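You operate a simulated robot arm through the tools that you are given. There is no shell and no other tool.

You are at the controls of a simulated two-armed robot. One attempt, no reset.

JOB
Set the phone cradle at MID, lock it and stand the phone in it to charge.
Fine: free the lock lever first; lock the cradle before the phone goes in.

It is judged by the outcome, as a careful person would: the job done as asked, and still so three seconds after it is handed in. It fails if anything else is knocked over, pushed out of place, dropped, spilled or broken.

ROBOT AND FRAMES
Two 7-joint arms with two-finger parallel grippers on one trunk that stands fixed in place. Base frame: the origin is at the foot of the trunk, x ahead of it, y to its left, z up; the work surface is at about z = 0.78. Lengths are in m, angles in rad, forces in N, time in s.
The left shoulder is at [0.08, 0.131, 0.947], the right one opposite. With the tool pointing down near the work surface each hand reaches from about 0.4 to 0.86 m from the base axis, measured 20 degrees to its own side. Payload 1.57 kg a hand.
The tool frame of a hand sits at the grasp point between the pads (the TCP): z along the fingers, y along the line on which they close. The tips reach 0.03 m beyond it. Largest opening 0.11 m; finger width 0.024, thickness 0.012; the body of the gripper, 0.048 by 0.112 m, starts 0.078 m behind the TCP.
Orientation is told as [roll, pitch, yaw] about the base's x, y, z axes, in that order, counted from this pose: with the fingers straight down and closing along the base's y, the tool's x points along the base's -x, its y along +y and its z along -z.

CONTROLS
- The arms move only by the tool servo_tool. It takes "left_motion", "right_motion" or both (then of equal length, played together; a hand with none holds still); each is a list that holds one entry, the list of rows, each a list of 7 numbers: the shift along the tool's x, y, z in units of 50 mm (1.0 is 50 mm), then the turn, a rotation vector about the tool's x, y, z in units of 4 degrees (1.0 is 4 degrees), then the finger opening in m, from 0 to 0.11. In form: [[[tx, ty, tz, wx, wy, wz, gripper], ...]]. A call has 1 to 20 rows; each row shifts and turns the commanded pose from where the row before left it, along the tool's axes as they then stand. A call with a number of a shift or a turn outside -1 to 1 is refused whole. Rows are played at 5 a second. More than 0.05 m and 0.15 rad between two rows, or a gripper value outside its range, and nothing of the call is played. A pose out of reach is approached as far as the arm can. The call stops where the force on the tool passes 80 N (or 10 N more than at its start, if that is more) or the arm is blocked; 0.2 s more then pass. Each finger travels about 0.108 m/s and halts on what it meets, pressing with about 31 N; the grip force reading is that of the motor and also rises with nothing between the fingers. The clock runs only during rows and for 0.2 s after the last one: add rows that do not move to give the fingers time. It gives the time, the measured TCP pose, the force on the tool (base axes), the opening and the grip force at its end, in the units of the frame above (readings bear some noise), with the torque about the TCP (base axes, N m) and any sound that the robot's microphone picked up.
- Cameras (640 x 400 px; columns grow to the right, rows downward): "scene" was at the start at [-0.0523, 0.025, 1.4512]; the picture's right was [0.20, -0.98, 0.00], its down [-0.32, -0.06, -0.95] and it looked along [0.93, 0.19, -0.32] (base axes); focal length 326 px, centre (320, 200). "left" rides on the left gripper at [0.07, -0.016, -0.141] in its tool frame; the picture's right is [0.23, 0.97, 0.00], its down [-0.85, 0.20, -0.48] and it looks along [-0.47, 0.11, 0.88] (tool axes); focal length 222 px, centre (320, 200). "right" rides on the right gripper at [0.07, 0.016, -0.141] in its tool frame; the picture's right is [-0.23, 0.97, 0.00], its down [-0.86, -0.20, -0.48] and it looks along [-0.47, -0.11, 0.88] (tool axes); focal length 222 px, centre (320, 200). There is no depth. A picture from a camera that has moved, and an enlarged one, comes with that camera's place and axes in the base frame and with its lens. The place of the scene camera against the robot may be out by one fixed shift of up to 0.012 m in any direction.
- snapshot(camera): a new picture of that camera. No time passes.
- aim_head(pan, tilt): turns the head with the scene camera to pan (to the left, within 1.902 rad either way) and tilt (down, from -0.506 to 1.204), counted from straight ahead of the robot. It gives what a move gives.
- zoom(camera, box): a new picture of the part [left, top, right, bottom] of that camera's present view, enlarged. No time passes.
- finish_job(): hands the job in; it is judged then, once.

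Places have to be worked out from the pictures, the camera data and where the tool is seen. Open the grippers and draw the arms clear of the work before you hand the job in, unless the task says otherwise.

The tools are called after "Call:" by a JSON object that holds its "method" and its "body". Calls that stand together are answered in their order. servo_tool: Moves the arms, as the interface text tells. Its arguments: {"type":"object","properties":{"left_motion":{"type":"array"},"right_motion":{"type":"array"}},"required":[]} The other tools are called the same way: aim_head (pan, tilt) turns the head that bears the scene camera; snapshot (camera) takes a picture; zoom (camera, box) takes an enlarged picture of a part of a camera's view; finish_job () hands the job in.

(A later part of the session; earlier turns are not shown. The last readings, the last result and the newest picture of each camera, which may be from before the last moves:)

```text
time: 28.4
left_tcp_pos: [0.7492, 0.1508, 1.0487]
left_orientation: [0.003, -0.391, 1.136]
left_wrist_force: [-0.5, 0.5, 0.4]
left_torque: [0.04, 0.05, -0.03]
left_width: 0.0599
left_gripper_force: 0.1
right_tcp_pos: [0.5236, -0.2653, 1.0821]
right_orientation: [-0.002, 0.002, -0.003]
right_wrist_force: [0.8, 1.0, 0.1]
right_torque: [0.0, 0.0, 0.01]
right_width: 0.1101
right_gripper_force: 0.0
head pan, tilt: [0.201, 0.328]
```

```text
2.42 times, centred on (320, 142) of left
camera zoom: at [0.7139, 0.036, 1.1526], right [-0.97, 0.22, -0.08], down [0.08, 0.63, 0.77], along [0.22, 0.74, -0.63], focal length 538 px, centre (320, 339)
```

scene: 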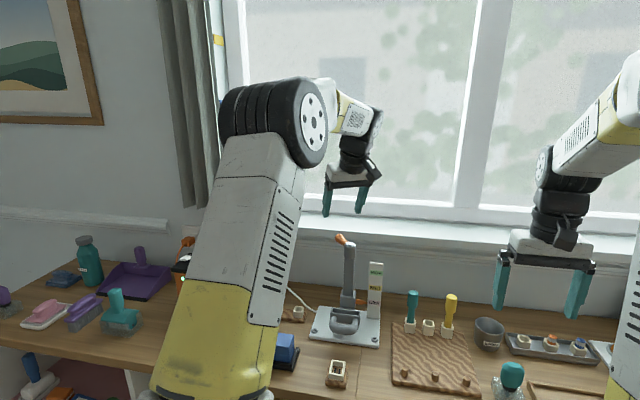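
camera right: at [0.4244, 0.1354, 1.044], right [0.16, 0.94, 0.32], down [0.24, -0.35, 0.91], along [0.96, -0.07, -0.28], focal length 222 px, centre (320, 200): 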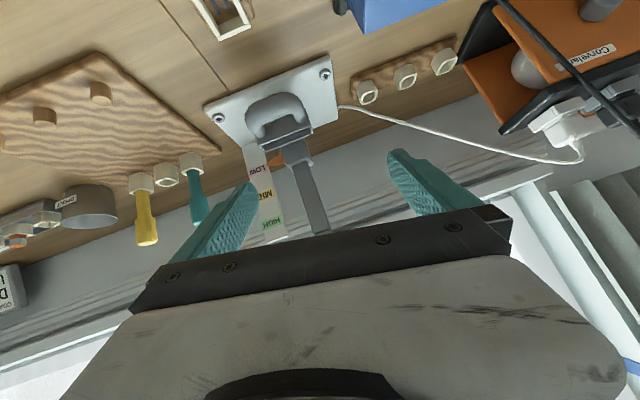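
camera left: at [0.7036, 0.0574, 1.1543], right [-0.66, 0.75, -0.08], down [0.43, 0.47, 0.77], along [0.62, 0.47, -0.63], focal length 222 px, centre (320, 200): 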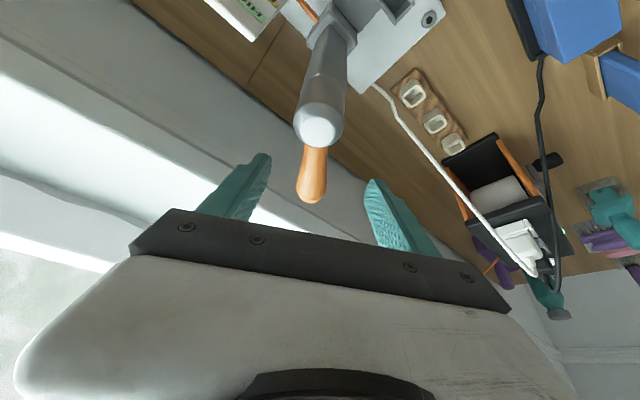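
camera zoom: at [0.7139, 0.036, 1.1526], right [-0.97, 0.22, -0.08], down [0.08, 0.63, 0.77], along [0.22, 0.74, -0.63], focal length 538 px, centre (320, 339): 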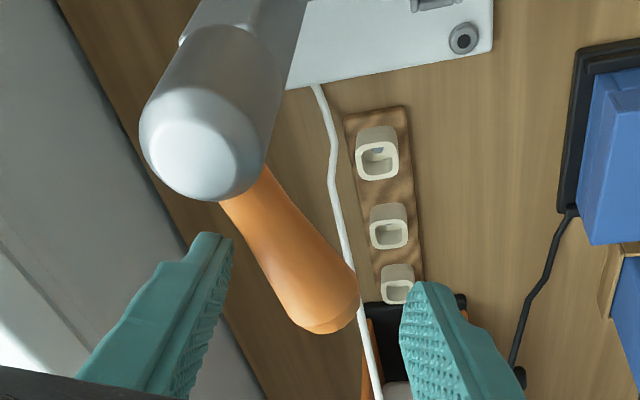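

The lever is free at about 97°. I'll lift the left hand off it and turn it back to yaw 0.

Call:
{"method": "servo_tool", "body": {"left_motion": [[[0, 0, -0.8, 0, 0, 0, 0.08], [0, 0, -0.8, 0, 0, 0, 0.11], [0, 0, -0.8, 0, 0, 0, 0.11], [0, 0, 0, 0.366, 0, 0.884, 0.11], [0, 0, 0, 0.366, 0, 0.884, 0.11], [0, 0, 0, 0.366, 0, 0.884, 0.11], [0, 0, 0, 0.366, 0, 0.884, 0.11], [0, 0, 0, 0.366, 0, 0.884, 0.11], [0, 0, 0, 0.366, 0, 0.884, 0.11], [0, 0, 0, 0.366, 0, 0.884, 0.11], [0, 0, 0, 0.366, 0, 0.884, 0.11], [0, 0, 0, 0.366, 0, 0.884, 0.11], [0, 0, 0, 0.366, 0, 0.884, 0.11], [0, 0, 0, 0.366, 0, 0.884, 0.11], [0, 0, 0, 0.366, 0, 0.884, 0.11], [0, 0, 0, 0.366, 0, 0.884, 0.11], [0, 0, 0, 0.366, 0, 0.884, 0.11], [0, 0, 0, 0.366, 0, 0.884, 0.11], [0, 0, 0, 0.366, 0, 0.884, 0.11], [0, 0, 0, 0.366, 0, 0.884, 0.11]]]}}

Call:
{"method": "snapshot", "body": {"camera": "scene"}}

Call:
{"method": "snapshot", "body": {"camera": "left"}}

```text
time: 32.6
left_tcp_pos: [0.7297, 0.1104, 1.1608]
left_orientation: [0.003, -0.392, -0.003]
left_wrist_force: [-0.3, 0.3, -0.6]
left_torque: [0.02, -0.01, 0.01]
left_width: 0.1098
left_gripper_force: 0.0
right_tcp_pos: [0.5233, -0.266, 1.0823]
right_orientation: [-0.002, 0.007, 0.0]
right_wrist_force: [0.0, -0.1, 0.0]
right_torque: [0.0, 0.01, -0.03]
right_width: 0.1101
right_gripper_force: 0.0
head pan, tilt: [0.201, 0.328]
```

```text
taken
```

scene: 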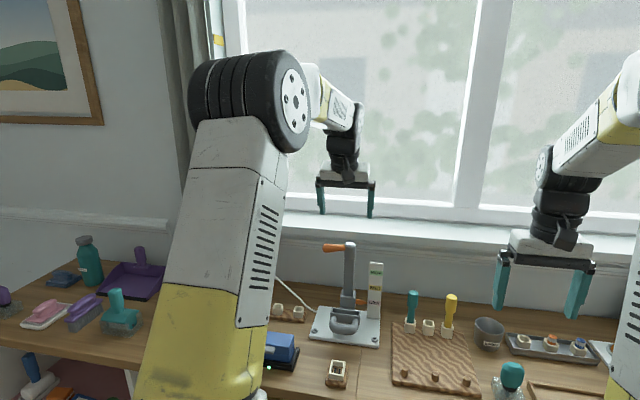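

```text
taken
camera left: at [0.6112, 0.0935, 1.2645], right [-0.21, 0.97, -0.08], down [0.61, 0.2, 0.77], along [0.77, 0.11, -0.63], focal length 222 px, centre (320, 200)
```

left: 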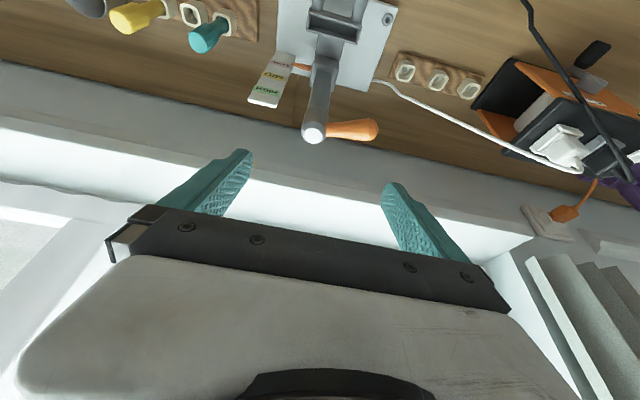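

The lever now points left, along +y. I'll take the left hand to the pre-grasp in front of the cradle's U-handle.

Call:
{"method": "servo_tool", "body": {"left_motion": [[[0.834, -0.048, 0.13, 0, 0, 0, 0.11], [0.834, -0.048, 0.13, 0, 0, 0, 0.11], [0.834, -0.048, 0.13, 0, 0, 0, 0.11], [0.834, -0.048, 0.13, 0, 0, 0, 0.11], [0.834, -0.048, 0.13, 0, 0, 0, 0.11], [0, 0, 0, 0, -0.99, 0, 0.11], [0, 0, 0, 0, -0.99, 0, 0.11], [0, 0, 0, 0, -0.99, 0, 0.11], [0.139, 0, 0.7775, 0, 0, 0, 0.11], [0.139, 0, 0.7775, 0, 0, 0, 0.11], [0.139, 0, 0.7775, 0, 0, 0, 0.11], [0.139, 0, 0.7775, 0, 0, 0, 0.11], [0, 0, 0, 0, 0, 0, 0.11], [0, 0, 0, 0, 0, 0, 0.11]]]}}

Call:
{"method": "snapshot", "body": {"camera": "scene"}}

Call:
{"method": "zoom", "body": {"camera": "left", "box": [190, 20, 450, 215]}}

```text
time: 35.6
left_tcp_pos: [0.6142, 0.0976, 0.9072]
left_orientation: [0.004, -0.598, 0.0]
left_wrist_force: [-0.1, 1.6, -0.6]
left_torque: [-0.01, -0.01, 0.01]
left_width: 0.1097
left_gripper_force: 0.1
right_tcp_pos: [0.5241, -0.2661, 1.0813]
right_orientation: [0.0, 0.004, 0.0]
right_wrist_force: [0.4, -0.1, -0.1]
right_torque: [-0.03, -0.02, 0.0]
right_width: 0.1099
right_gripper_force: 0.0
head pan, tilt: [0.201, 0.328]
```

```text
taken
```

scene: 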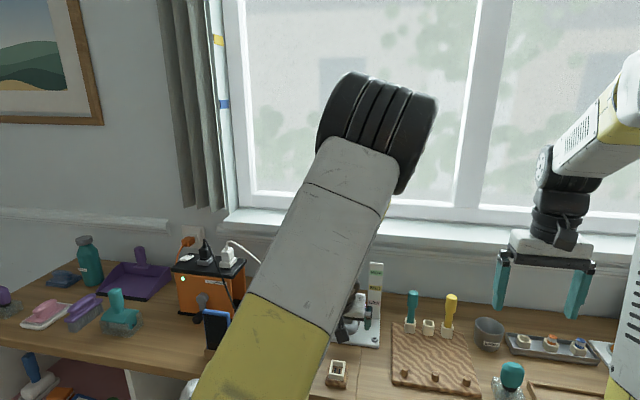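

```text
2.05 times, centred on (320, 118) of left
camera zoom: at [0.4766, 0.0809, 0.9853], right [-0.19, 0.97, -0.12], down [0.44, 0.2, 0.88], along [0.88, 0.11, -0.46], focal length 456 px, centre (320, 369)
```

zoom: 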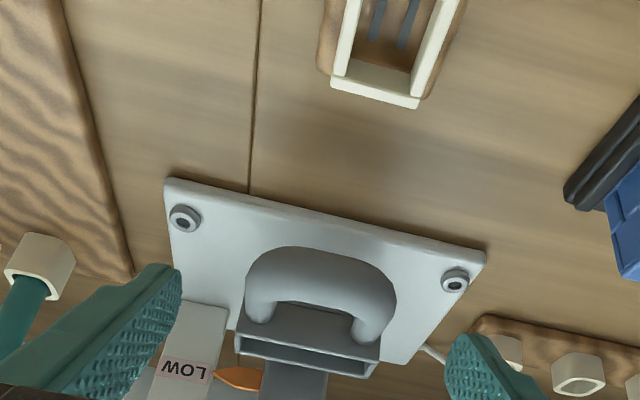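

The handle is centred between the fingers at y≈0.099. I'll advance to it and close on its sides.

Call:
{"method": "servo_tool", "body": {"left_motion": [[[0, 0.02, 0.53, 0, 0, 0, 0.11], [0, 0.01, 0.53, 0, 0, 0, 0.11], [0, 0, 0.5, 0, 0, 0, 0.11], [0, 0, 0, 0, 0, 0, 0.11], [0, 0, 0, 0, 0, 0, 0.095], [0, 0, 0, 0, 0, 0, 0.085], [0, 0, 0, 0, 0, 0, 0.07], [0, 0, 0, 0, 0, 0, 0.07]]]}}

Call:
{"method": "zoom", "body": {"camera": "left", "box": [190, 20, 450, 215]}}

```text
time: 37.4
left_tcp_pos: [0.6584, 0.1003, 0.8418]
left_orientation: [0.005, -0.599, -0.003]
left_wrist_force: [0.0, 3.3, -0.8]
left_torque: [0.12, -0.02, -0.07]
left_width: 0.0752
left_gripper_force: 45.0
right_tcp_pos: [0.5235, -0.2657, 1.0814]
right_orientation: [-0.002, 0.004, 0.0]
right_wrist_force: [-0.2, 0.4, -0.5]
right_torque: [0.01, 0.0, 0.01]
right_width: 0.1098
right_gripper_force: 0.0
head pan, tilt: [0.201, 0.328]
```

```text
2.05 times, centred on (320, 118) of left
camera zoom: at [0.5196, 0.0833, 0.9194], right [-0.19, 0.97, -0.12], down [0.44, 0.2, 0.88], along [0.88, 0.11, -0.46], focal length 456 px, centre (320, 369)
```

zoom: 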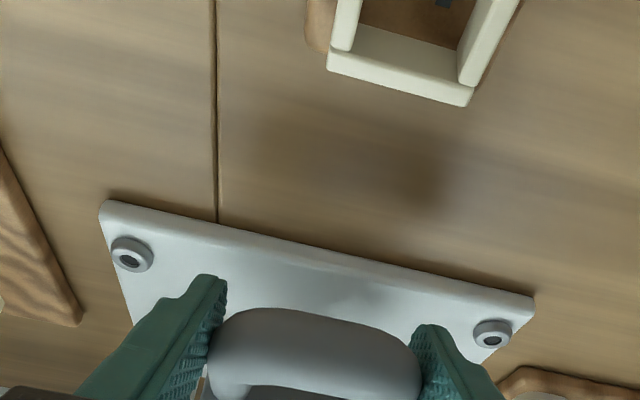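

It grips at 0.075 m. I'll lift a little to see whether the sleeve slides.

Call:
{"method": "servo_tool", "body": {"left_motion": [[[0, 0, 0, 0, 0, 0, 0.05], [-0.056, 0, -0.083, 0, 0, 0, 0.05], [-0.056, 0, -0.083, 0, 0, 0, 0.05], [-0.056, 0, -0.083, 0, 0, 0, 0.05], [-0.056, 0, -0.083, 0, 0, 0, 0.05], [0, 0, 0, 0, 0, 0, 0.05]]]}}

Call:
{"method": "snapshot", "body": {"camera": "left"}}

```text
time: 38.8
left_tcp_pos: [0.657, 0.0989, 0.8628]
left_orientation: [0.004, -0.599, -0.001]
left_wrist_force: [-0.1, -1.7, -1.8]
left_torque: [0.24, 0.23, 0.45]
left_width: 0.075
left_gripper_force: 44.7
right_tcp_pos: [0.5241, -0.2644, 1.0823]
right_orientation: [-0.002, 0.004, 0.001]
right_wrist_force: [-0.4, 0.3, -0.5]
right_torque: [-0.01, 0.0, -0.01]
right_width: 0.1099
right_gripper_force: 0.0
head pan, tilt: [0.201, 0.328]
```

```text
taken
camera left: at [0.5196, 0.0834, 0.9405], right [-0.19, 0.97, -0.13], down [0.44, 0.2, 0.88], along [0.88, 0.11, -0.46], focal length 222 px, centre (320, 200)
```

left: 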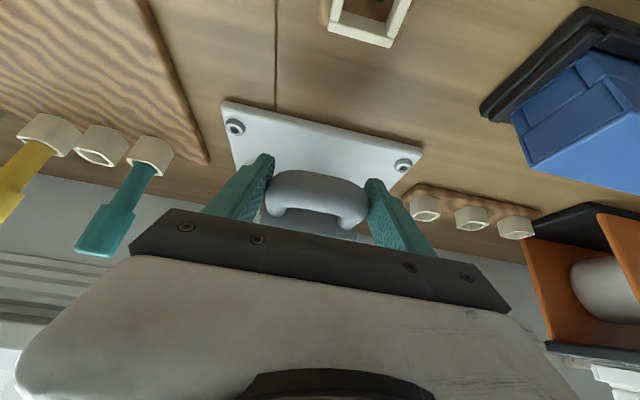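

The sleeve slides freely (about 2 N). I'll raise it the rest of the way to about +50 mm, then check the pointer.

Call:
{"method": "servo_tool", "body": {"left_motion": [[[-0.056, 0, -0.083, 0, 0, 0, 0.05], [-0.056, 0, -0.083, 0, 0, 0, 0.05], [-0.056, 0, -0.083, 0, 0, 0, 0.05], [-0.056, 0, -0.083, 0, 0, 0, 0.05], [-0.056, 0, -0.083, 0, 0, 0, 0.05], [-0.056, 0, -0.083, 0, 0, 0, 0.05], [0, 0, 0, 0, 0, 0, 0.05]]]}}

Call:
{"method": "zoom", "body": {"camera": "scene", "box": [310, 230, 430, 350]}}

Call:
{"method": "snapshot", "body": {"camera": "left"}}

Call:
{"method": "snapshot", "body": {"camera": "right"}}

```text
time: 40.4
left_tcp_pos: [0.6579, 0.1011, 0.893]
left_orientation: [0.003, -0.598, -0.005]
left_wrist_force: [-5.7, -3.8, -1.8]
left_torque: [-0.05, 0.08, 0.23]
left_width: 0.0749
left_gripper_force: 45.1
right_tcp_pos: [0.5235, -0.2656, 1.0809]
right_orientation: [0.0, 0.004, -0.001]
right_wrist_force: [-0.3, -0.3, -0.2]
right_torque: [-0.03, 0.01, -0.03]
right_width: 0.1102
right_gripper_force: 0.0
head pan, tilt: [0.201, 0.328]
```

```text
3.33 times, centred on (370, 290) of scene
camera zoom: at [-0.0524, 0.0248, 1.4512], right [0.2, -0.98, 0.0], down [-0.32, -0.06, -0.95], along [0.93, 0.19, -0.32], focal length 1088 px, centre (153, -100)
```

zoom: 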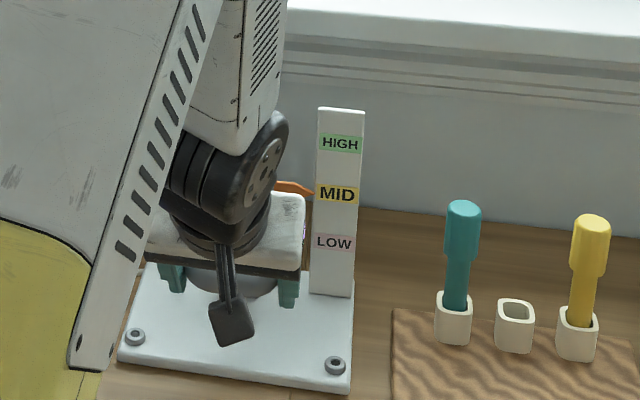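

```text
taken
camera left: at [0.5196, 0.0835, 0.9706], right [-0.19, 0.97, -0.12], down [0.44, 0.2, 0.88], along [0.88, 0.11, -0.46], focal length 222 px, centre (320, 200)
```

left: 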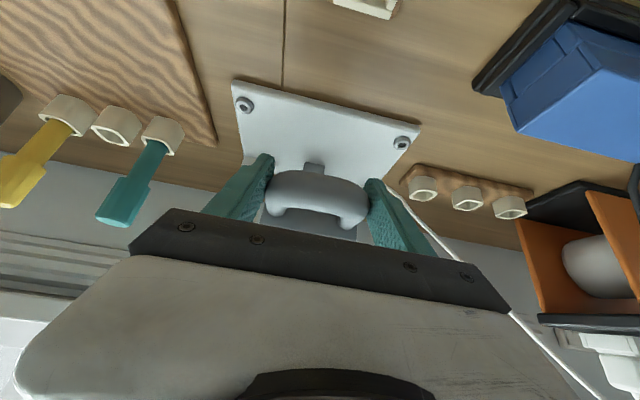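

```text
taken
camera right: at [0.4539, -0.2501, 1.2239], right [0.23, 0.97, 0.0], down [0.86, -0.2, 0.48], along [0.46, -0.11, -0.88], focal length 222 px, centre (320, 200)
```

right: 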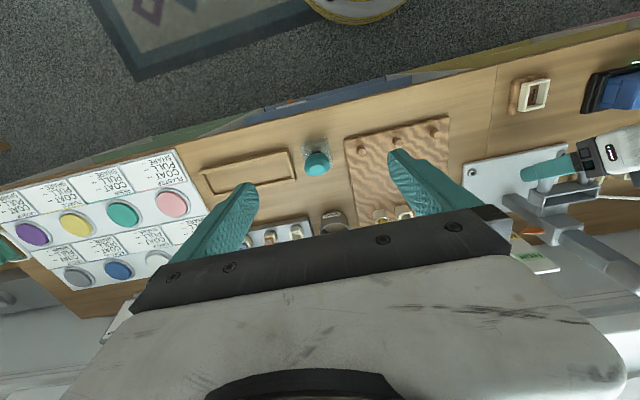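

The pointer looks very close to MID. I'll zoom in further to judge the alignment.

Call:
{"method": "zoom", "body": {"camera": "scene", "box": [350, 265, 390, 295]}}

Call:
{"method": "zoom", "body": {"camera": "right", "box": [460, 130, 640, 290]}}

```text
13.33 times, centred on (370, 280) of scene
camera zoom: at [-0.0524, 0.0248, 1.4512], right [0.2, -0.98, 0.0], down [-0.32, -0.06, -0.95], along [0.93, 0.19, -0.32], focal length 4350 px, centre (-347, -867)
```

zoom: 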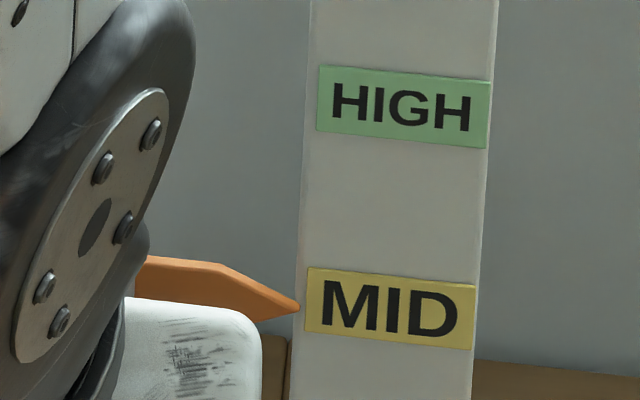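

```text
2.50 times, centred on (550, 210) of right
camera zoom: at [0.4539, -0.2501, 1.2239], right [0.23, 0.97, 0.0], down [0.86, -0.2, 0.48], along [0.46, -0.11, -0.88], focal length 555 px, centre (-255, 175)
```

zoom: 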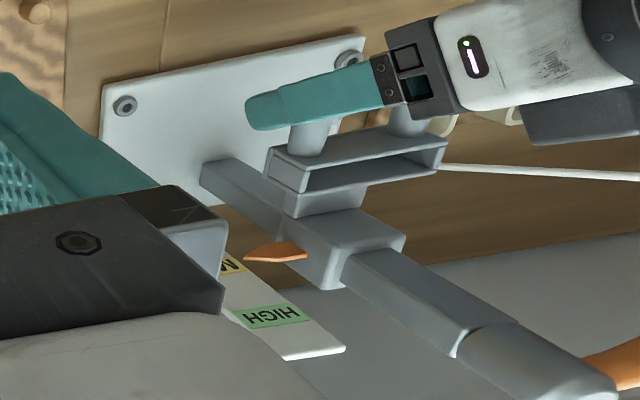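

The pointer and the strip lie in the same plane (x≈0.785), so I can read the offset directly. I'll zoom in once more on the tip.

Call:
{"method": "zoom", "body": {"camera": "scene", "box": [360, 278, 384, 293]}}

```text
16.00 times, centred on (372, 286) of scene
camera zoom: at [-0.0524, 0.0248, 1.4512], right [0.2, -0.98, 0.0], down [-0.32, -0.06, -0.95], along [0.93, 0.19, -0.32], focal length 5220 px, centre (-512, -1168)
```

zoom: 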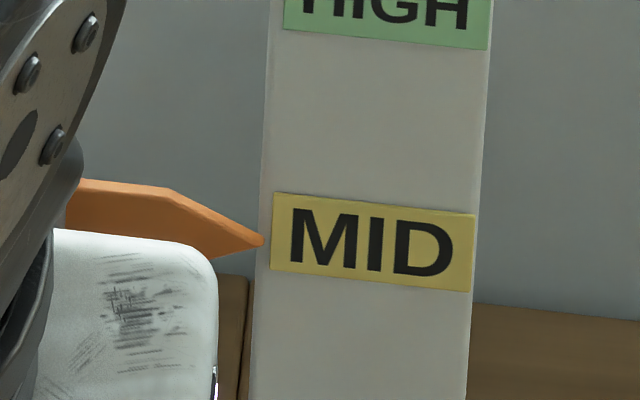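

The tip is about 2 mm below the middle of the MID label. I'll raise 4 mm and lower 2 mm; the force reading then tells me whether the cradle hangs by its weight or is held by friction.

Call:
{"method": "servo_tool", "body": {"left_motion": [[[-0.0226, 0, -0.033, 0, 0, 0, 0.05], [-0.0226, 0, -0.033, 0, 0, 0, 0.05], [0, 0, 0, 0, 0, 0, 0.05], [0, 0, 0, 0, 0, 0, 0.05]]]}}

Call:
{"method": "servo_tool", "body": {"left_motion": [[[0.0226, 0, 0.033, 0, 0, 0, 0.05], [0, 0, 0, 0, 0, 0, 0.05], [0, 0, 0, 0, 0, 0, 0.05]]]}}

Call:
{"method": "zoom", "body": {"camera": "scene", "box": [360, 278, 384, 293]}}

Call:
{"method": "snapshot", "body": {"camera": "scene"}}

```text
time: 41.4
left_tcp_pos: [0.6579, 0.1002, 0.8977]
left_orientation: [0.005, -0.598, -0.003]
left_wrist_force: [-3.9, -4.1, -1.4]
left_torque: [0.29, 0.02, -0.17]
left_width: 0.0752
left_gripper_force: 44.3
right_tcp_pos: [0.5246, -0.2662, 1.0817]
right_orientation: [-0.002, 0.004, 0.0]
right_wrist_force: [0.1, 0.7, 0.6]
right_torque: [-0.02, -0.05, -0.02]
right_width: 0.11
right_gripper_force: 0.0
head pan, tilt: [0.201, 0.328]
```

```text
time: 42.2
left_tcp_pos: [0.6569, 0.1004, 0.8948]
left_orientation: [0.004, -0.599, 0.0]
left_wrist_force: [-3.2, -2.8, -0.3]
left_torque: [-0.04, -0.09, -0.17]
left_width: 0.0749
left_gripper_force: 45.5
right_tcp_pos: [0.5226, -0.2659, 1.0816]
right_orientation: [-0.003, 0.004, 0.001]
right_wrist_force: [0.0, 0.4, -0.2]
right_torque: [-0.01, -0.01, 0.02]
right_width: 0.1099
right_gripper_force: 0.1
head pan, tilt: [0.201, 0.328]
```

```text
16.00 times, centred on (372, 286) of scene
camera zoom: at [-0.0524, 0.0248, 1.4512], right [0.2, -0.98, 0.0], down [-0.32, -0.06, -0.95], along [0.93, 0.19, -0.32], focal length 5220 px, centre (-512, -1168)
```

zoom: 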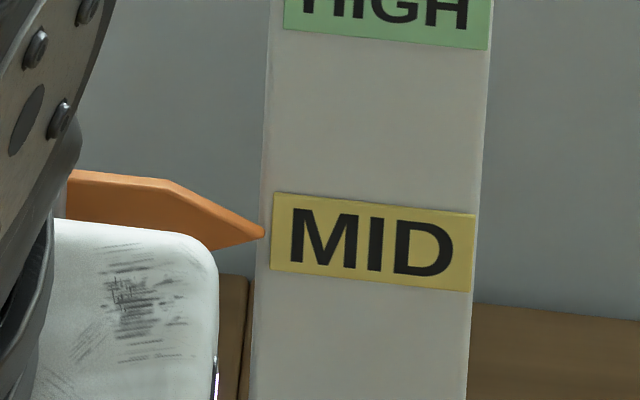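

```text
taken
```

scene: 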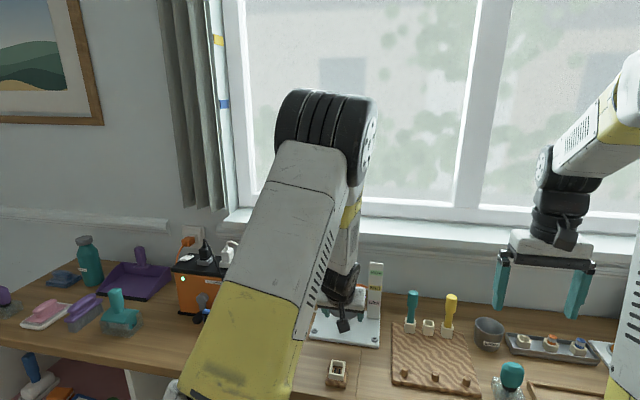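

The tip is now within about 0.5 mm of MID, and the forces are too small to tell weight from friction. To test safely I'll lower to about 5 mm above the bottom, let go there, and see whether it drops.

Call:
{"method": "servo_tool", "body": {"left_motion": [[[0.0847, 0, 0.1238, 0, 0, 0, 0.05], [0.0847, 0, 0.1238, 0, 0, 0, 0.05], [0.0847, 0, 0.1238, 0, 0, 0, 0.05], [0.0847, 0, 0.1238, 0, 0, 0, 0.05], [0.0847, 0, 0.1238, 0, 0, 0, 0.05], [0.0847, 0, 0.1238, 0, 0, 0, 0.05], [0, 0, 0, 0, 0, 0, 0.05], [0, 0, 0, 0, 0, 0, 0.05]]]}}

Call:
{"method": "zoom", "body": {"camera": "scene", "box": [356, 280, 388, 305]}}

Call:
{"method": "servo_tool", "body": {"left_motion": [[[0, 0, 0, 0, 0, 0, 0.09], [0, 0, 0, 0, 0, 0, 0.09], [0, 0, 0, 0, 0, 0, 0.09]]]}}

Call:
{"method": "zoom", "body": {"camera": "scene", "box": [356, 280, 388, 305]}}

Call:
{"method": "zoom", "body": {"camera": "left", "box": [190, 20, 450, 215]}}

```text
time: 44.0
left_tcp_pos: [0.6571, 0.0999, 0.8494]
left_orientation: [0.005, -0.595, -0.001]
left_wrist_force: [-11.9, -5.1, -1.1]
left_torque: [-0.28, 0.11, 0.08]
left_width: 0.0749
left_gripper_force: 44.8
right_tcp_pos: [0.5235, -0.2634, 1.0819]
right_orientation: [-0.002, 0.003, 0.0]
right_wrist_force: [-0.1, 0.2, 0.1]
right_torque: [0.07, 0.02, 0.03]
right_width: 0.1098
right_gripper_force: 0.2
head pan, tilt: [0.201, 0.328]
```

```text
16.00 times, centred on (372, 292) of scene
camera zoom: at [-0.0527, 0.0247, 1.4512], right [0.2, -0.98, 0.0], down [-0.32, -0.06, -0.95], along [0.93, 0.19, -0.32], focal length 5220 px, centre (-512, -1280)
```

zoom: 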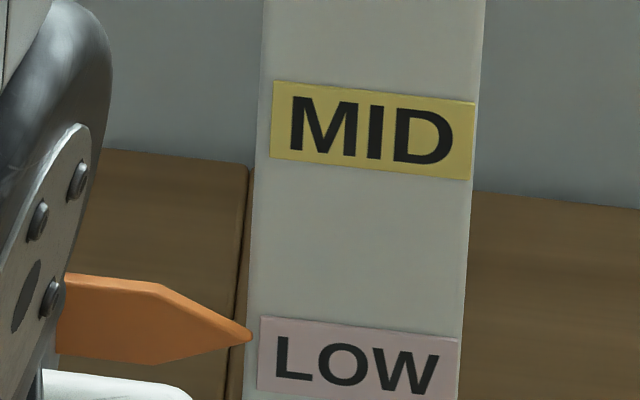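

```text
time: 44.8
left_tcp_pos: [0.6583, 0.0999, 0.8499]
left_orientation: [0.003, -0.598, -0.002]
left_wrist_force: [0.1, 0.3, 0.9]
left_torque: [0.02, -0.01, -0.01]
left_width: 0.0898
left_gripper_force: 0.1
right_tcp_pos: [0.5243, -0.2658, 1.0807]
right_orientation: [-0.003, 0.005, 0.0]
right_wrist_force: [-0.5, 0.4, 0.3]
right_torque: [0.03, -0.02, 0.0]
right_width: 0.11
right_gripper_force: 0.1
head pan, tilt: [0.201, 0.328]
```

```text
16.00 times, centred on (372, 292) of scene
camera zoom: at [-0.0522, 0.025, 1.4512], right [0.2, -0.98, 0.0], down [-0.32, -0.06, -0.95], along [0.93, 0.19, -0.32], focal length 5220 px, centre (-512, -1280)
```

zoom: 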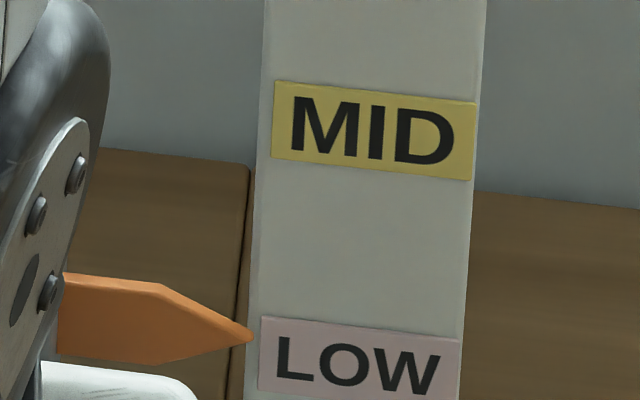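

```text
2.05 times, centred on (320, 118) of left
camera zoom: at [0.5211, 0.0838, 0.9273], right [-0.19, 0.97, -0.12], down [0.44, 0.2, 0.88], along [0.88, 0.11, -0.46], focal length 456 px, centre (320, 369)
```

zoom: 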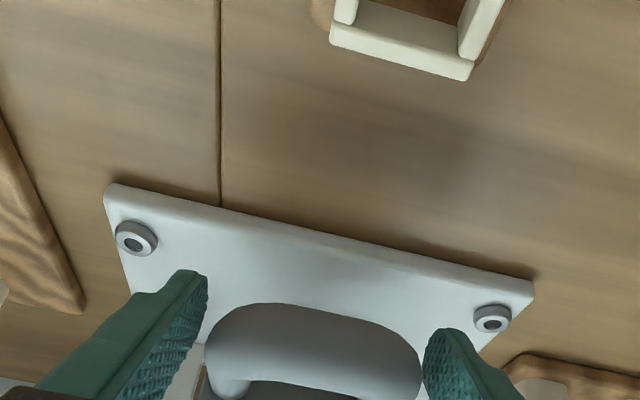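

The pointer stayed put when released, so friction holds the cradle. I'll regrip, raise it back to MID and check before letting go.

Call:
{"method": "servo_tool", "body": {"left_motion": [[[0, 0, 0, 0, 0, 0, 0.06], [0, 0, 0, 0, 0, 0, 0.05], [0, 0, 0, 0, 0, 0, 0.05], [-0.0871, 0, -0.1272, 0, 0, 0, 0.05], [-0.0871, 0, -0.1272, 0, 0, 0, 0.05], [-0.0871, 0, -0.1272, 0, 0, 0, 0.05], [-0.0871, 0, -0.1272, 0, 0, 0, 0.05], [-0.0871, 0, -0.1272, 0, 0, 0, 0.05], [-0.0871, 0, -0.1272, 0, 0, 0, 0.05], [0, 0, 0, 0, 0, 0, 0.05], [0, 0, 0, 0, 0, 0, 0.05]]]}}

Call:
{"method": "zoom", "body": {"camera": "scene", "box": [360, 278, 384, 293]}}

```text
time: 47.2
left_tcp_pos: [0.6592, 0.1003, 0.8953]
left_orientation: [0.002, -0.599, -0.001]
left_wrist_force: [1.3, -2.4, -0.2]
left_torque: [0.33, 0.1, -0.07]
left_width: 0.0751
left_gripper_force: 44.1
right_tcp_pos: [0.5245, -0.2646, 1.081]
right_orientation: [-0.001, 0.005, 0.0]
right_wrist_force: [0.6, -0.5, 0.4]
right_torque: [0.0, 0.0, 0.01]
right_width: 0.11
right_gripper_force: 0.0
head pan, tilt: [0.201, 0.328]
```

```text
16.00 times, centred on (372, 286) of scene
camera zoom: at [-0.0521, 0.0248, 1.4513], right [0.2, -0.98, 0.0], down [-0.32, -0.06, -0.95], along [0.93, 0.19, -0.32], focal length 5220 px, centre (-512, -1168)
```

zoom: 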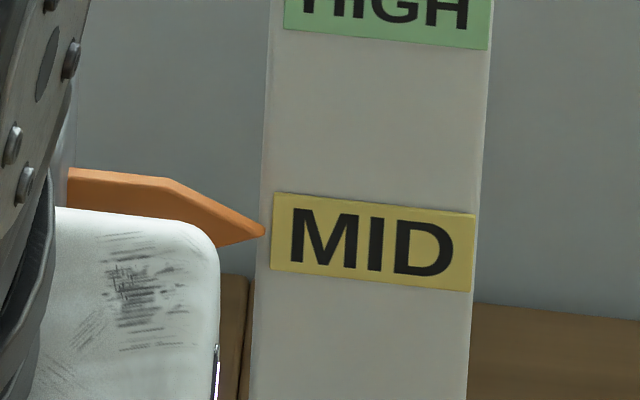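

The pointer is centred on MID. I'll open gently, draw back along the fingers, and check that it stays.

Call:
{"method": "servo_tool", "body": {"left_motion": [[[0, 0, 0, 0, 0, 0, 0.08], [0, 0, 0, 0, 0, 0, 0.095], [0, 0, 0, 0, 0, 0, 0.105], [0, 0, 0, 0, 0, 0, 0.105], [0, 0, -0.4, 0, 0, 0, 0.105], [0, 0, -0.7, 0, 0, 0, 0.105], [0, 0, -0.8, 0, 0, 0, 0.105], [0, 0, -0.8, 0, 0, 0, 0.105], [-0.4, 0, -0.6, 0, 0, 0, 0.1], [-0.4, 0, -0.6, 0, 0, 0, 0.1], [0, 0, 0, 0, 0, 0, 0.1]]]}}

Call:
{"method": "zoom", "body": {"camera": "scene", "box": [360, 278, 384, 293]}}

Call:
{"method": "snapshot", "body": {"camera": "scene"}}

Call:
{"method": "snapshot", "body": {"camera": "left"}}

```text
time: 49.6
left_tcp_pos: [0.582, 0.1015, 1.0807]
left_orientation: [0.004, -0.6, -0.001]
left_wrist_force: [-0.2, -0.1, 0.8]
left_torque: [0.0, 0.01, -0.03]
left_width: 0.1003
left_gripper_force: 0.0
right_tcp_pos: [0.5252, -0.2656, 1.0803]
right_orientation: [-0.002, 0.004, -0.001]
right_wrist_force: [-0.2, -0.4, 0.3]
right_torque: [0.0, 0.03, 0.0]
right_width: 0.1099
right_gripper_force: 0.1
head pan, tilt: [0.201, 0.328]
```

```text
16.00 times, centred on (372, 286) of scene
camera zoom: at [-0.0523, 0.0249, 1.4512], right [0.2, -0.98, 0.0], down [-0.32, -0.06, -0.95], along [0.93, 0.19, -0.32], focal length 5220 px, centre (-512, -1168)
```

zoom: 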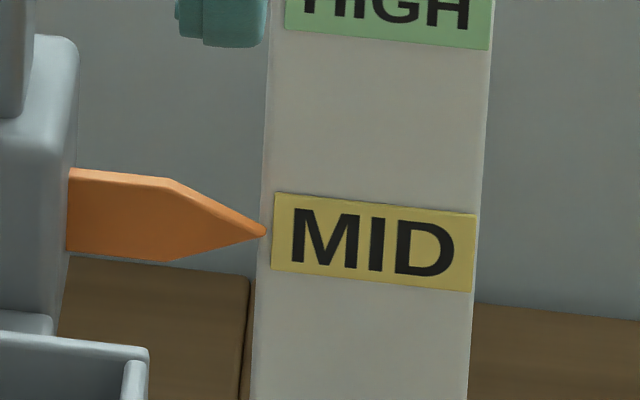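

```text
taken
```

scene: 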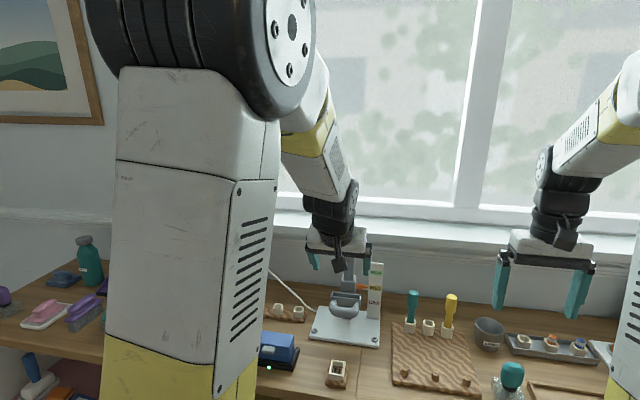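

```text
taken
camera left: at [0.444, 0.0843, 1.158], right [-0.19, 0.97, -0.12], down [0.44, 0.2, 0.88], along [0.88, 0.11, -0.46], focal length 222 px, centre (320, 200)
```

left: 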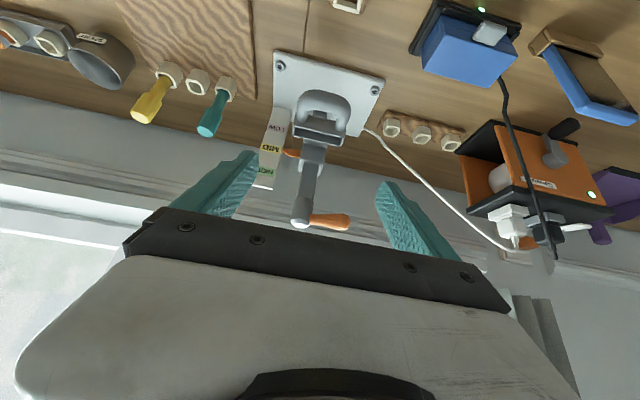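

The cradle stays at MID. Next is locking: I'll close the fingers, bring them behind the lever at y≈0.152, and push it in +x back to its first position.

Call:
{"method": "servo_tool", "body": {"left_motion": [[[-0.59, 0.505, -0.19, 0, 0, 0, 0.06], [-0.59, 0.505, -0.19, 0, 0, 0, 0.03], [0, 0, 0, 0, 1, 0, 0.005], [0, 0, 0, 0, 1, 0, 0.002], [0, 0, 0, 0, 1, 0, 0.002], [-0.296, 0, 0.684, 0, 0, 0, 0.002], [-0.296, 0, 0.684, 0, 0, 0, 0.002], [-0.296, 0, 0.684, 0, 0, 0, 0.002], [0, 0, 0, 0, 0, 0, 0.002], [0, 0, 0, 0, 0, 0, 0.002]]]}}

Call:
{"method": "snapshot", "body": {"camera": "left"}}

Call:
{"method": "snapshot", "body": {"camera": "scene"}}

```text
time: 51.8
left_tcp_pos: [0.6989, 0.1497, 1.0521]
left_orientation: [0.003, -0.39, -0.004]
left_wrist_force: [0.6, 0.9, -1.2]
left_torque: [-0.02, -0.03, -0.01]
left_width: 0.0002
left_gripper_force: 21.2
right_tcp_pos: [0.5244, -0.2656, 1.0812]
right_orientation: [-0.002, 0.005, 0.0]
right_wrist_force: [-0.4, 0.1, 1.0]
right_torque: [-0.03, 0.03, 0.01]
right_width: 0.11
right_gripper_force: 0.1
head pan, tilt: [0.201, 0.328]
```

```text
taken
camera left: at [0.5804, 0.1334, 1.1563], right [-0.21, 0.97, -0.08], down [0.61, 0.2, 0.77], along [0.76, 0.11, -0.64], focal length 222 px, centre (320, 200)
```

left: 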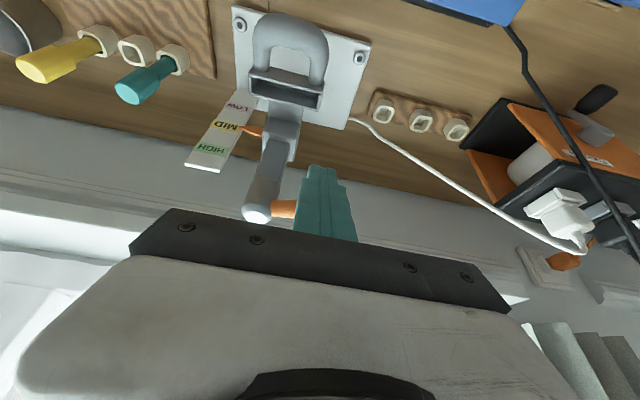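

```text
taken
```

scene: 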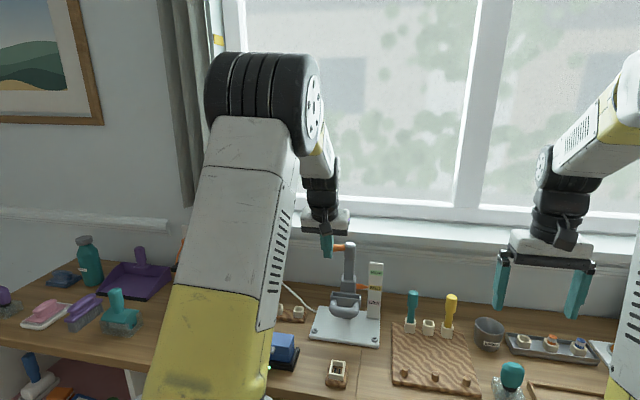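

The closed fingers are in front of the lever. I'll push it in +x, most of the arc first.

Call:
{"method": "servo_tool", "body": {"left_motion": [[[-0.1665, 0, 0.0684, 0, 0, 0, 0.0], [-0.1665, 0.01, 0.0684, 0, 0, 0, 0.0], [-0.1665, 0.01, 0.0684, 0, 0, 0, 0.0], [-0.1665, 0.01, 0.0684, 0, 0, 0, 0.0], [-0.1665, 0, 0.0684, 0, 0, 0, 0.0], [-0.1665, 0, 0.0684, 0, 0, 0, 0.0], [-0.1665, 0, 0.0684, 0, 0, 0, 0.0], [-0.1665, 0, 0.0684, 0, 0, 0, 0.0], [0, 0, 0, 0, 0, 0, 0.0]]]}}

Call:
{"method": "snapshot", "body": {"camera": "left"}}

Call:
{"method": "zoom", "body": {"camera": "scene", "box": [290, 210, 410, 330]}}

```text
time: 53.8
left_tcp_pos: [0.7713, 0.1519, 1.0514]
left_orientation: [0.004, -0.39, -0.001]
left_wrist_force: [0.4, 0.3, -0.4]
left_torque: [-0.02, -0.02, -0.02]
left_width: 0.0002
left_gripper_force: 21.5
right_tcp_pos: [0.524, -0.2649, 1.0815]
right_orientation: [-0.002, 0.005, -0.001]
right_wrist_force: [-0.4, -0.4, 0.0]
right_torque: [-0.03, -0.01, 0.01]
right_width: 0.1102
right_gripper_force: 0.0
head pan, tilt: [0.201, 0.328]
```

```text
taken
camera left: at [0.6533, 0.1352, 1.156], right [-0.21, 0.97, -0.08], down [0.61, 0.2, 0.77], along [0.76, 0.11, -0.64], focal length 222 px, centre (320, 200)
```

left: 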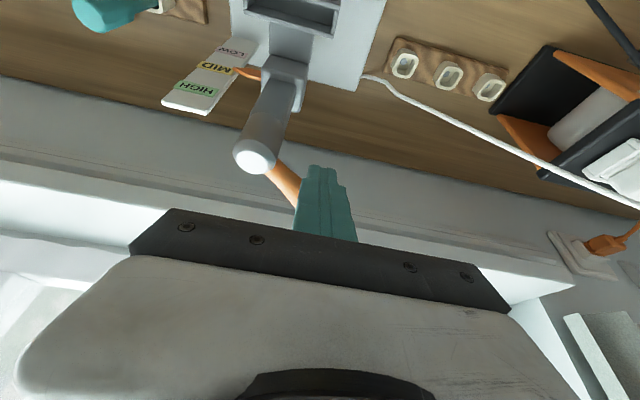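

```text
3.33 times, centred on (350, 270) of scene
camera zoom: at [-0.0522, 0.0249, 1.4512], right [0.2, -0.98, 0.0], down [-0.32, -0.06, -0.95], along [0.93, 0.19, -0.32], focal length 1088 px, centre (220, -33)
```

zoom: 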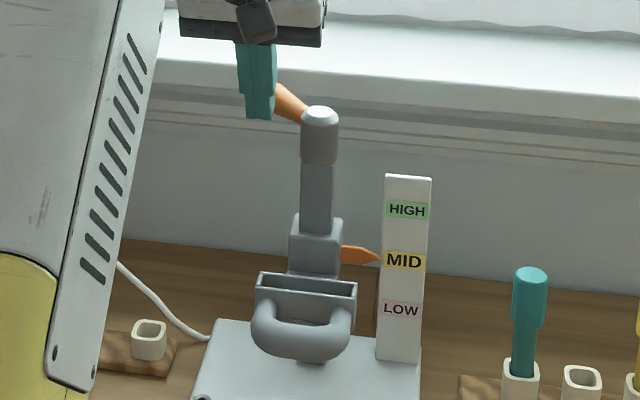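

The lever is at roughly 55°, and the push is light. I'll go on slowly to its stop, watching the force.

Call:
{"method": "servo_tool", "body": {"left_motion": [[[-0.074, -0.02, 0.0304, 0, 0, 0, 0.0], [-0.074, -0.02, 0.0304, 0, 0, 0, 0.0], [-0.074, -0.02, 0.0304, 0, 0, 0, 0.0], [-0.074, -0.02, 0.0304, 0, 0, 0, 0.0], [0, 0, 0, 0, 0, 0, 0.0]]]}}

Call:
{"method": "snapshot", "body": {"camera": "left"}}

```text
time: 55.0
left_tcp_pos: [0.7847, 0.1501, 1.0502]
left_orientation: [0.005, -0.384, 0.0]
left_wrist_force: [-30.5, 7.1, 5.0]
left_torque: [0.1, 0.62, -0.13]
left_width: 0.0
left_gripper_force: 21.4
right_tcp_pos: [0.5231, -0.2666, 1.0825]
right_orientation: [-0.001, 0.003, 0.003]
right_wrist_force: [0.8, -0.4, 0.6]
right_torque: [0.01, 0.03, 0.0]
right_width: 0.11
right_gripper_force: 0.1
head pan, tilt: [0.201, 0.328]
```

```text
taken
camera left: at [0.6663, 0.1328, 1.1558], right [-0.21, 0.97, -0.08], down [0.61, 0.2, 0.77], along [0.76, 0.11, -0.64], focal length 222 px, centre (320, 200)
```

left: 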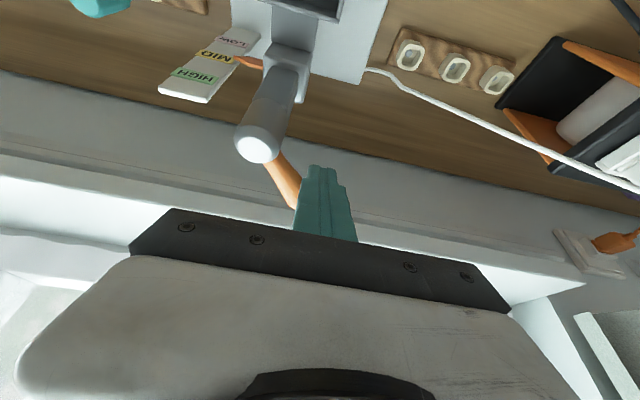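

The force rose to 30 N at about the predicted end position. I'll press a little more to seat it, then back off and look.

Call:
{"method": "servo_tool", "body": {"left_motion": [[[-0.046, -0.02, 0.019, 0, 0, 0, 0.0], [-0.046, -0.02, 0.019, 0, 0, 0, 0.0], [0, 0, 0, 0, 0, 0, 0.0]]]}}

Call:
{"method": "servo_tool", "body": {"left_motion": [[[0.15, 0, -0.062, 0, 0, 0, 0.0], [0.3, 0, -0.124, 0, 0, 0, 0.0], [0.3, 0, -0.3, 0, 0, 0, 0.0], [0.3, 0, -0.6, 0, 0, 0, 0.0], [0, 0, -0.8, 0, 0, 0, 0.0], [0, 0, 0, 0, 0, 0, 0.05]]]}}

Call:
{"method": "snapshot", "body": {"camera": "left"}}

Call:
{"method": "zoom", "body": {"camera": "scene", "box": [290, 210, 410, 330]}}

```text
time: 55.8
left_tcp_pos: [0.7863, 0.1508, 1.0512]
left_orientation: [0.007, -0.373, 0.001]
left_wrist_force: [-66.4, 26.8, 16.8]
left_torque: [0.47, 1.24, -0.07]
left_width: 0.0
left_gripper_force: 21.0
right_tcp_pos: [0.5205, -0.2645, 1.0825]
right_orientation: [-0.002, 0.002, 0.0]
right_wrist_force: [-0.6, -0.1, 0.1]
right_torque: [-0.02, 0.0, 0.01]
right_width: 0.1099
right_gripper_force: 0.1
head pan, tilt: [0.201, 0.328]
```

```text
time: 57.2
left_tcp_pos: [0.7083, 0.1448, 1.1185]
left_orientation: [0.005, -0.392, -0.002]
left_wrist_force: [0.1, -1.2, 0.4]
left_torque: [-0.03, -0.04, -0.02]
left_width: 0.0498
left_gripper_force: 0.0
right_tcp_pos: [0.5238, -0.2657, 1.0812]
right_orientation: [-0.002, 0.003, 0.001]
right_wrist_force: [-0.3, 0.5, -0.9]
right_torque: [0.03, 0.0, -0.03]
right_width: 0.1099
right_gripper_force: 0.0
head pan, tilt: [0.201, 0.328]
```

```text
taken
camera left: at [0.5896, 0.1281, 1.2232], right [-0.21, 0.97, -0.08], down [0.61, 0.2, 0.77], along [0.76, 0.11, -0.64], focal length 222 px, centre (320, 200)
```

left: 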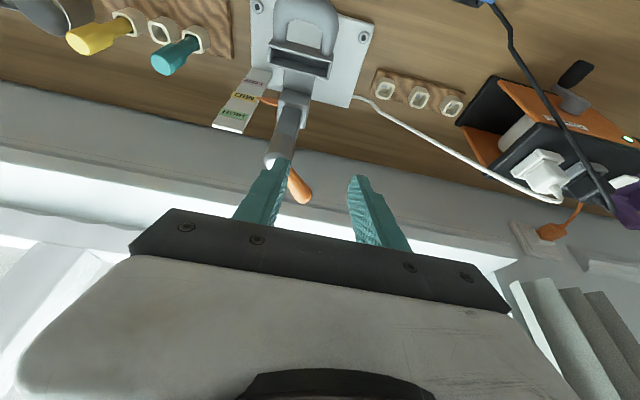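

```text
3.33 times, centred on (350, 270) of scene
camera zoom: at [-0.0523, 0.025, 1.4512], right [0.2, -0.98, 0.0], down [-0.32, -0.06, -0.95], along [0.93, 0.19, -0.32], focal length 1088 px, centre (220, -33)
```

zoom: 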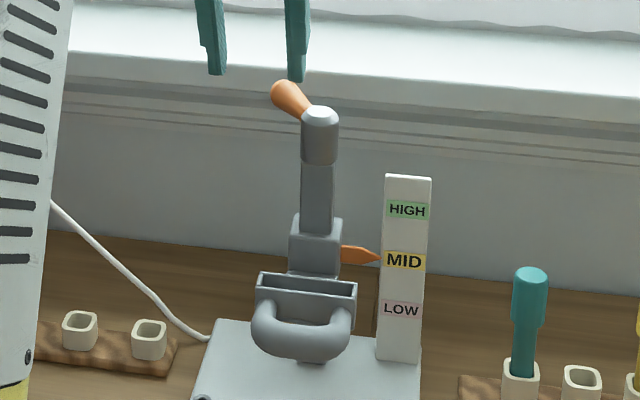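

The lever is back at its first angle, seated against its stop (66 N), and the pointer is still at MID. I'll confirm the lock by pressing gently down on the handle with closed fingers.

Call:
{"method": "servo_tool", "body": {"left_motion": [[[0.54, -0.23, 0.42, 0, 0, 0, 0.03], [0.54, -0.23, 0.42, 0, 0, 0, 0.0], [0.54, -0.23, 0.42, 0, 0, 0, 0.0], [0.54, -0.23, 0.42, 0, 0, 0, 0.0], [0.228, 0, 0.555, 0, 0, 0, 0.0], [0.228, 0, 0.555, 0, 0, 0, 0.0], [0, 0, 0, 0, 0, 0, 0.0], [0, 0, 0, 0, 0, 0, 0.0]]]}}

Call:
{"method": "snapshot", "body": {"camera": "left"}}

Call:
{"method": "snapshot", "body": {"camera": "scene"}}

```text
time: 59.0
left_tcp_pos: [0.6366, 0.1004, 0.9381]
left_orientation: [0.004, -0.388, -0.001]
left_wrist_force: [0.7, 0.1, -0.2]
left_torque: [0.0, 0.03, 0.02]
left_width: 0.0
left_gripper_force: 21.4
right_tcp_pos: [0.5242, -0.265, 1.0815]
right_orientation: [-0.001, 0.004, -0.001]
right_wrist_force: [-0.6, -0.5, -0.3]
right_torque: [-0.01, -0.03, -0.01]
right_width: 0.1102
right_gripper_force: 0.1
head pan, tilt: [0.201, 0.328]
```

```text
taken
camera left: at [0.5185, 0.0838, 1.0431], right [-0.21, 0.97, -0.08], down [0.61, 0.2, 0.77], along [0.76, 0.11, -0.64], focal length 222 px, centre (320, 200)
```

left: 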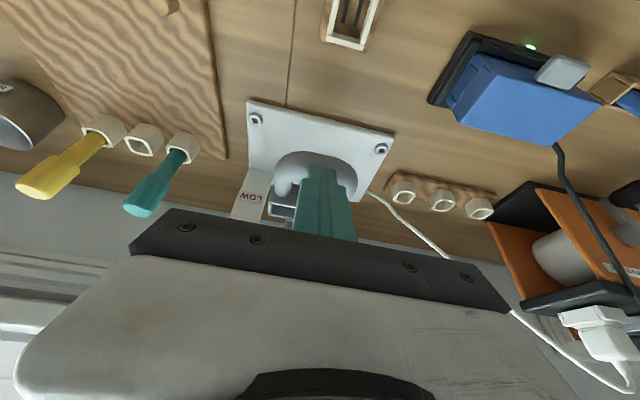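

```text
taken
```

scene: 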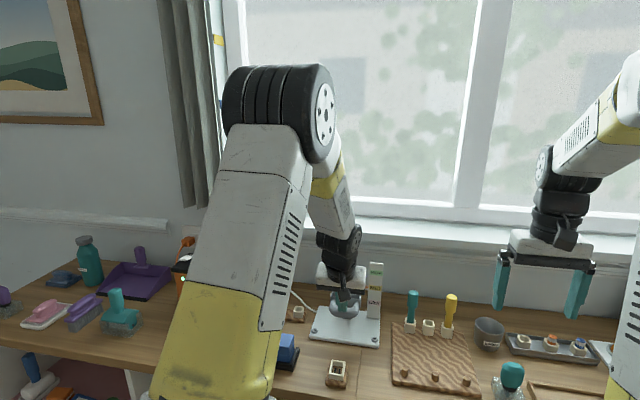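

The fingertips are just over the front bar. I'll press down in 3 mm steps to a light load.

Call:
{"method": "servo_tool", "body": {"left_motion": [[[0.0228, 0, 0.0555, 0, 0, 0, 0.0], [0.0228, 0, 0.0555, 0, 0, 0, 0.0], [0.0228, 0, 0.0555, 0, 0, 0, 0.0], [0, 0, 0, 0, 0, 0, 0.0]]]}}

Call:
{"method": "zoom", "body": {"camera": "scene", "box": [360, 278, 384, 293]}}

```text
time: 60.0
left_tcp_pos: [0.6376, 0.1004, 0.9349]
left_orientation: [0.004, -0.396, 0.001]
left_wrist_force: [-34.5, 5.4, 62.9]
left_torque: [0.16, 0.34, -0.09]
left_width: 0.0
left_gripper_force: 21.1
right_tcp_pos: [0.5213, -0.2657, 1.0824]
right_orientation: [-0.001, 0.004, 0.002]
right_wrist_force: [0.0, 0.2, 0.2]
right_torque: [-0.02, -0.02, 0.01]
right_width: 0.1104
right_gripper_force: 0.0
head pan, tilt: [0.201, 0.328]
```

```text
16.00 times, centred on (372, 286) of scene
camera zoom: at [-0.056, 0.0249, 1.4511], right [0.2, -0.98, 0.0], down [-0.31, -0.06, -0.95], along [0.93, 0.19, -0.32], focal length 5220 px, centre (-512, -1168)
```

zoom: 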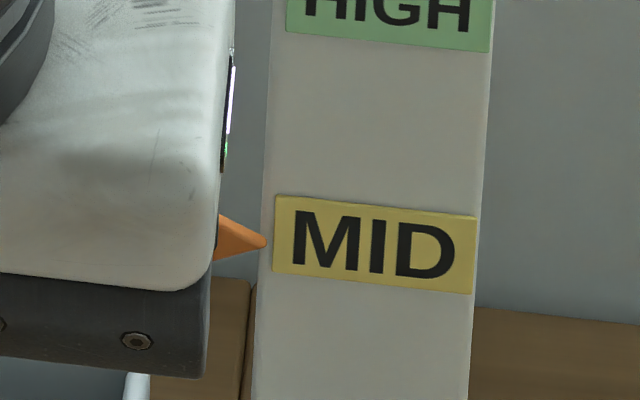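

It held 63 N, so it's locked. The pointer shows about 1.7 mm of dip under that load, so I'll release and check whether it recovers.

Call:
{"method": "servo_tool", "body": {"left_motion": [[[-0.0684, 0, -0.1665, 0, 0, 0, 0.0], [-0.2, 0, -0.5, 0, 0, 0, 0.0], [-0.2, 0, -0.7, 0, 0, 0, 0.0], [0, 0, -0.8, 0, 0, 0, 0.0], [0, 0, 0, 0, 0, 0, 0.05]]]}}

Call:
{"method": "zoom", "body": {"camera": "scene", "box": [360, 278, 384, 293]}}

Call:
{"method": "zoom", "body": {"camera": "scene", "box": [290, 210, 410, 330]}}

```text
time: 61.2
left_tcp_pos: [0.6195, 0.0993, 1.0411]
left_orientation: [0.004, -0.386, 0.0]
left_wrist_force: [-0.2, -0.1, 0.4]
left_torque: [-0.04, -0.01, 0.01]
left_width: 0.0497
left_gripper_force: 0.0
right_tcp_pos: [0.5232, -0.2646, 1.081]
right_orientation: [-0.001, 0.006, 0.0]
right_wrist_force: [0.4, 0.4, 0.3]
right_torque: [0.0, -0.02, 0.02]
right_width: 0.11
right_gripper_force: 0.0
head pan, tilt: [0.201, 0.328]
```

```text
16.00 times, centred on (372, 286) of scene
camera zoom: at [-0.0523, 0.0249, 1.4512], right [0.2, -0.98, 0.0], down [-0.32, -0.06, -0.95], along [0.93, 0.19, -0.32], focal length 5220 px, centre (-512, -1168)
```

zoom: 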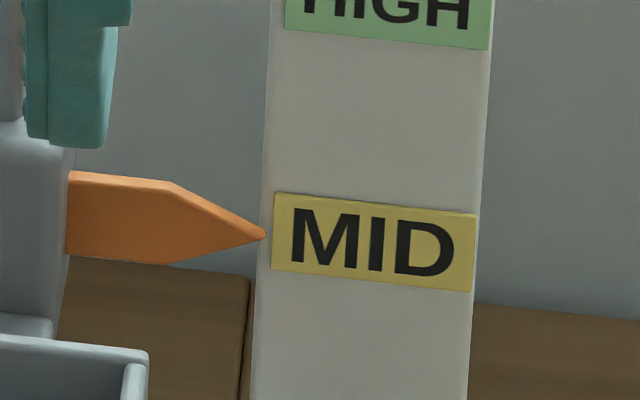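

```text
3.33 times, centred on (350, 270) of scene
camera zoom: at [-0.0523, 0.0249, 1.4512], right [0.2, -0.98, 0.0], down [-0.32, -0.06, -0.95], along [0.93, 0.19, -0.32], focal length 1088 px, centre (220, -33)
```

zoom: 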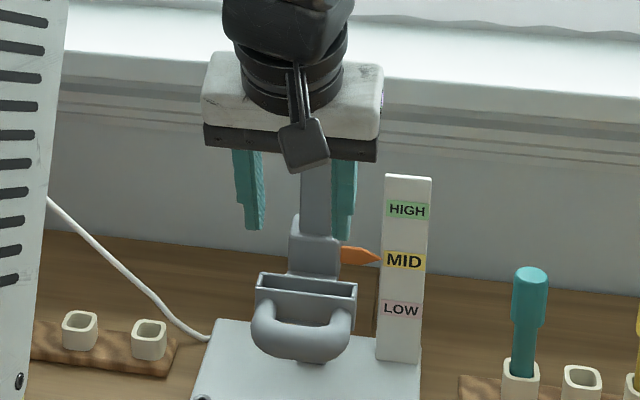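

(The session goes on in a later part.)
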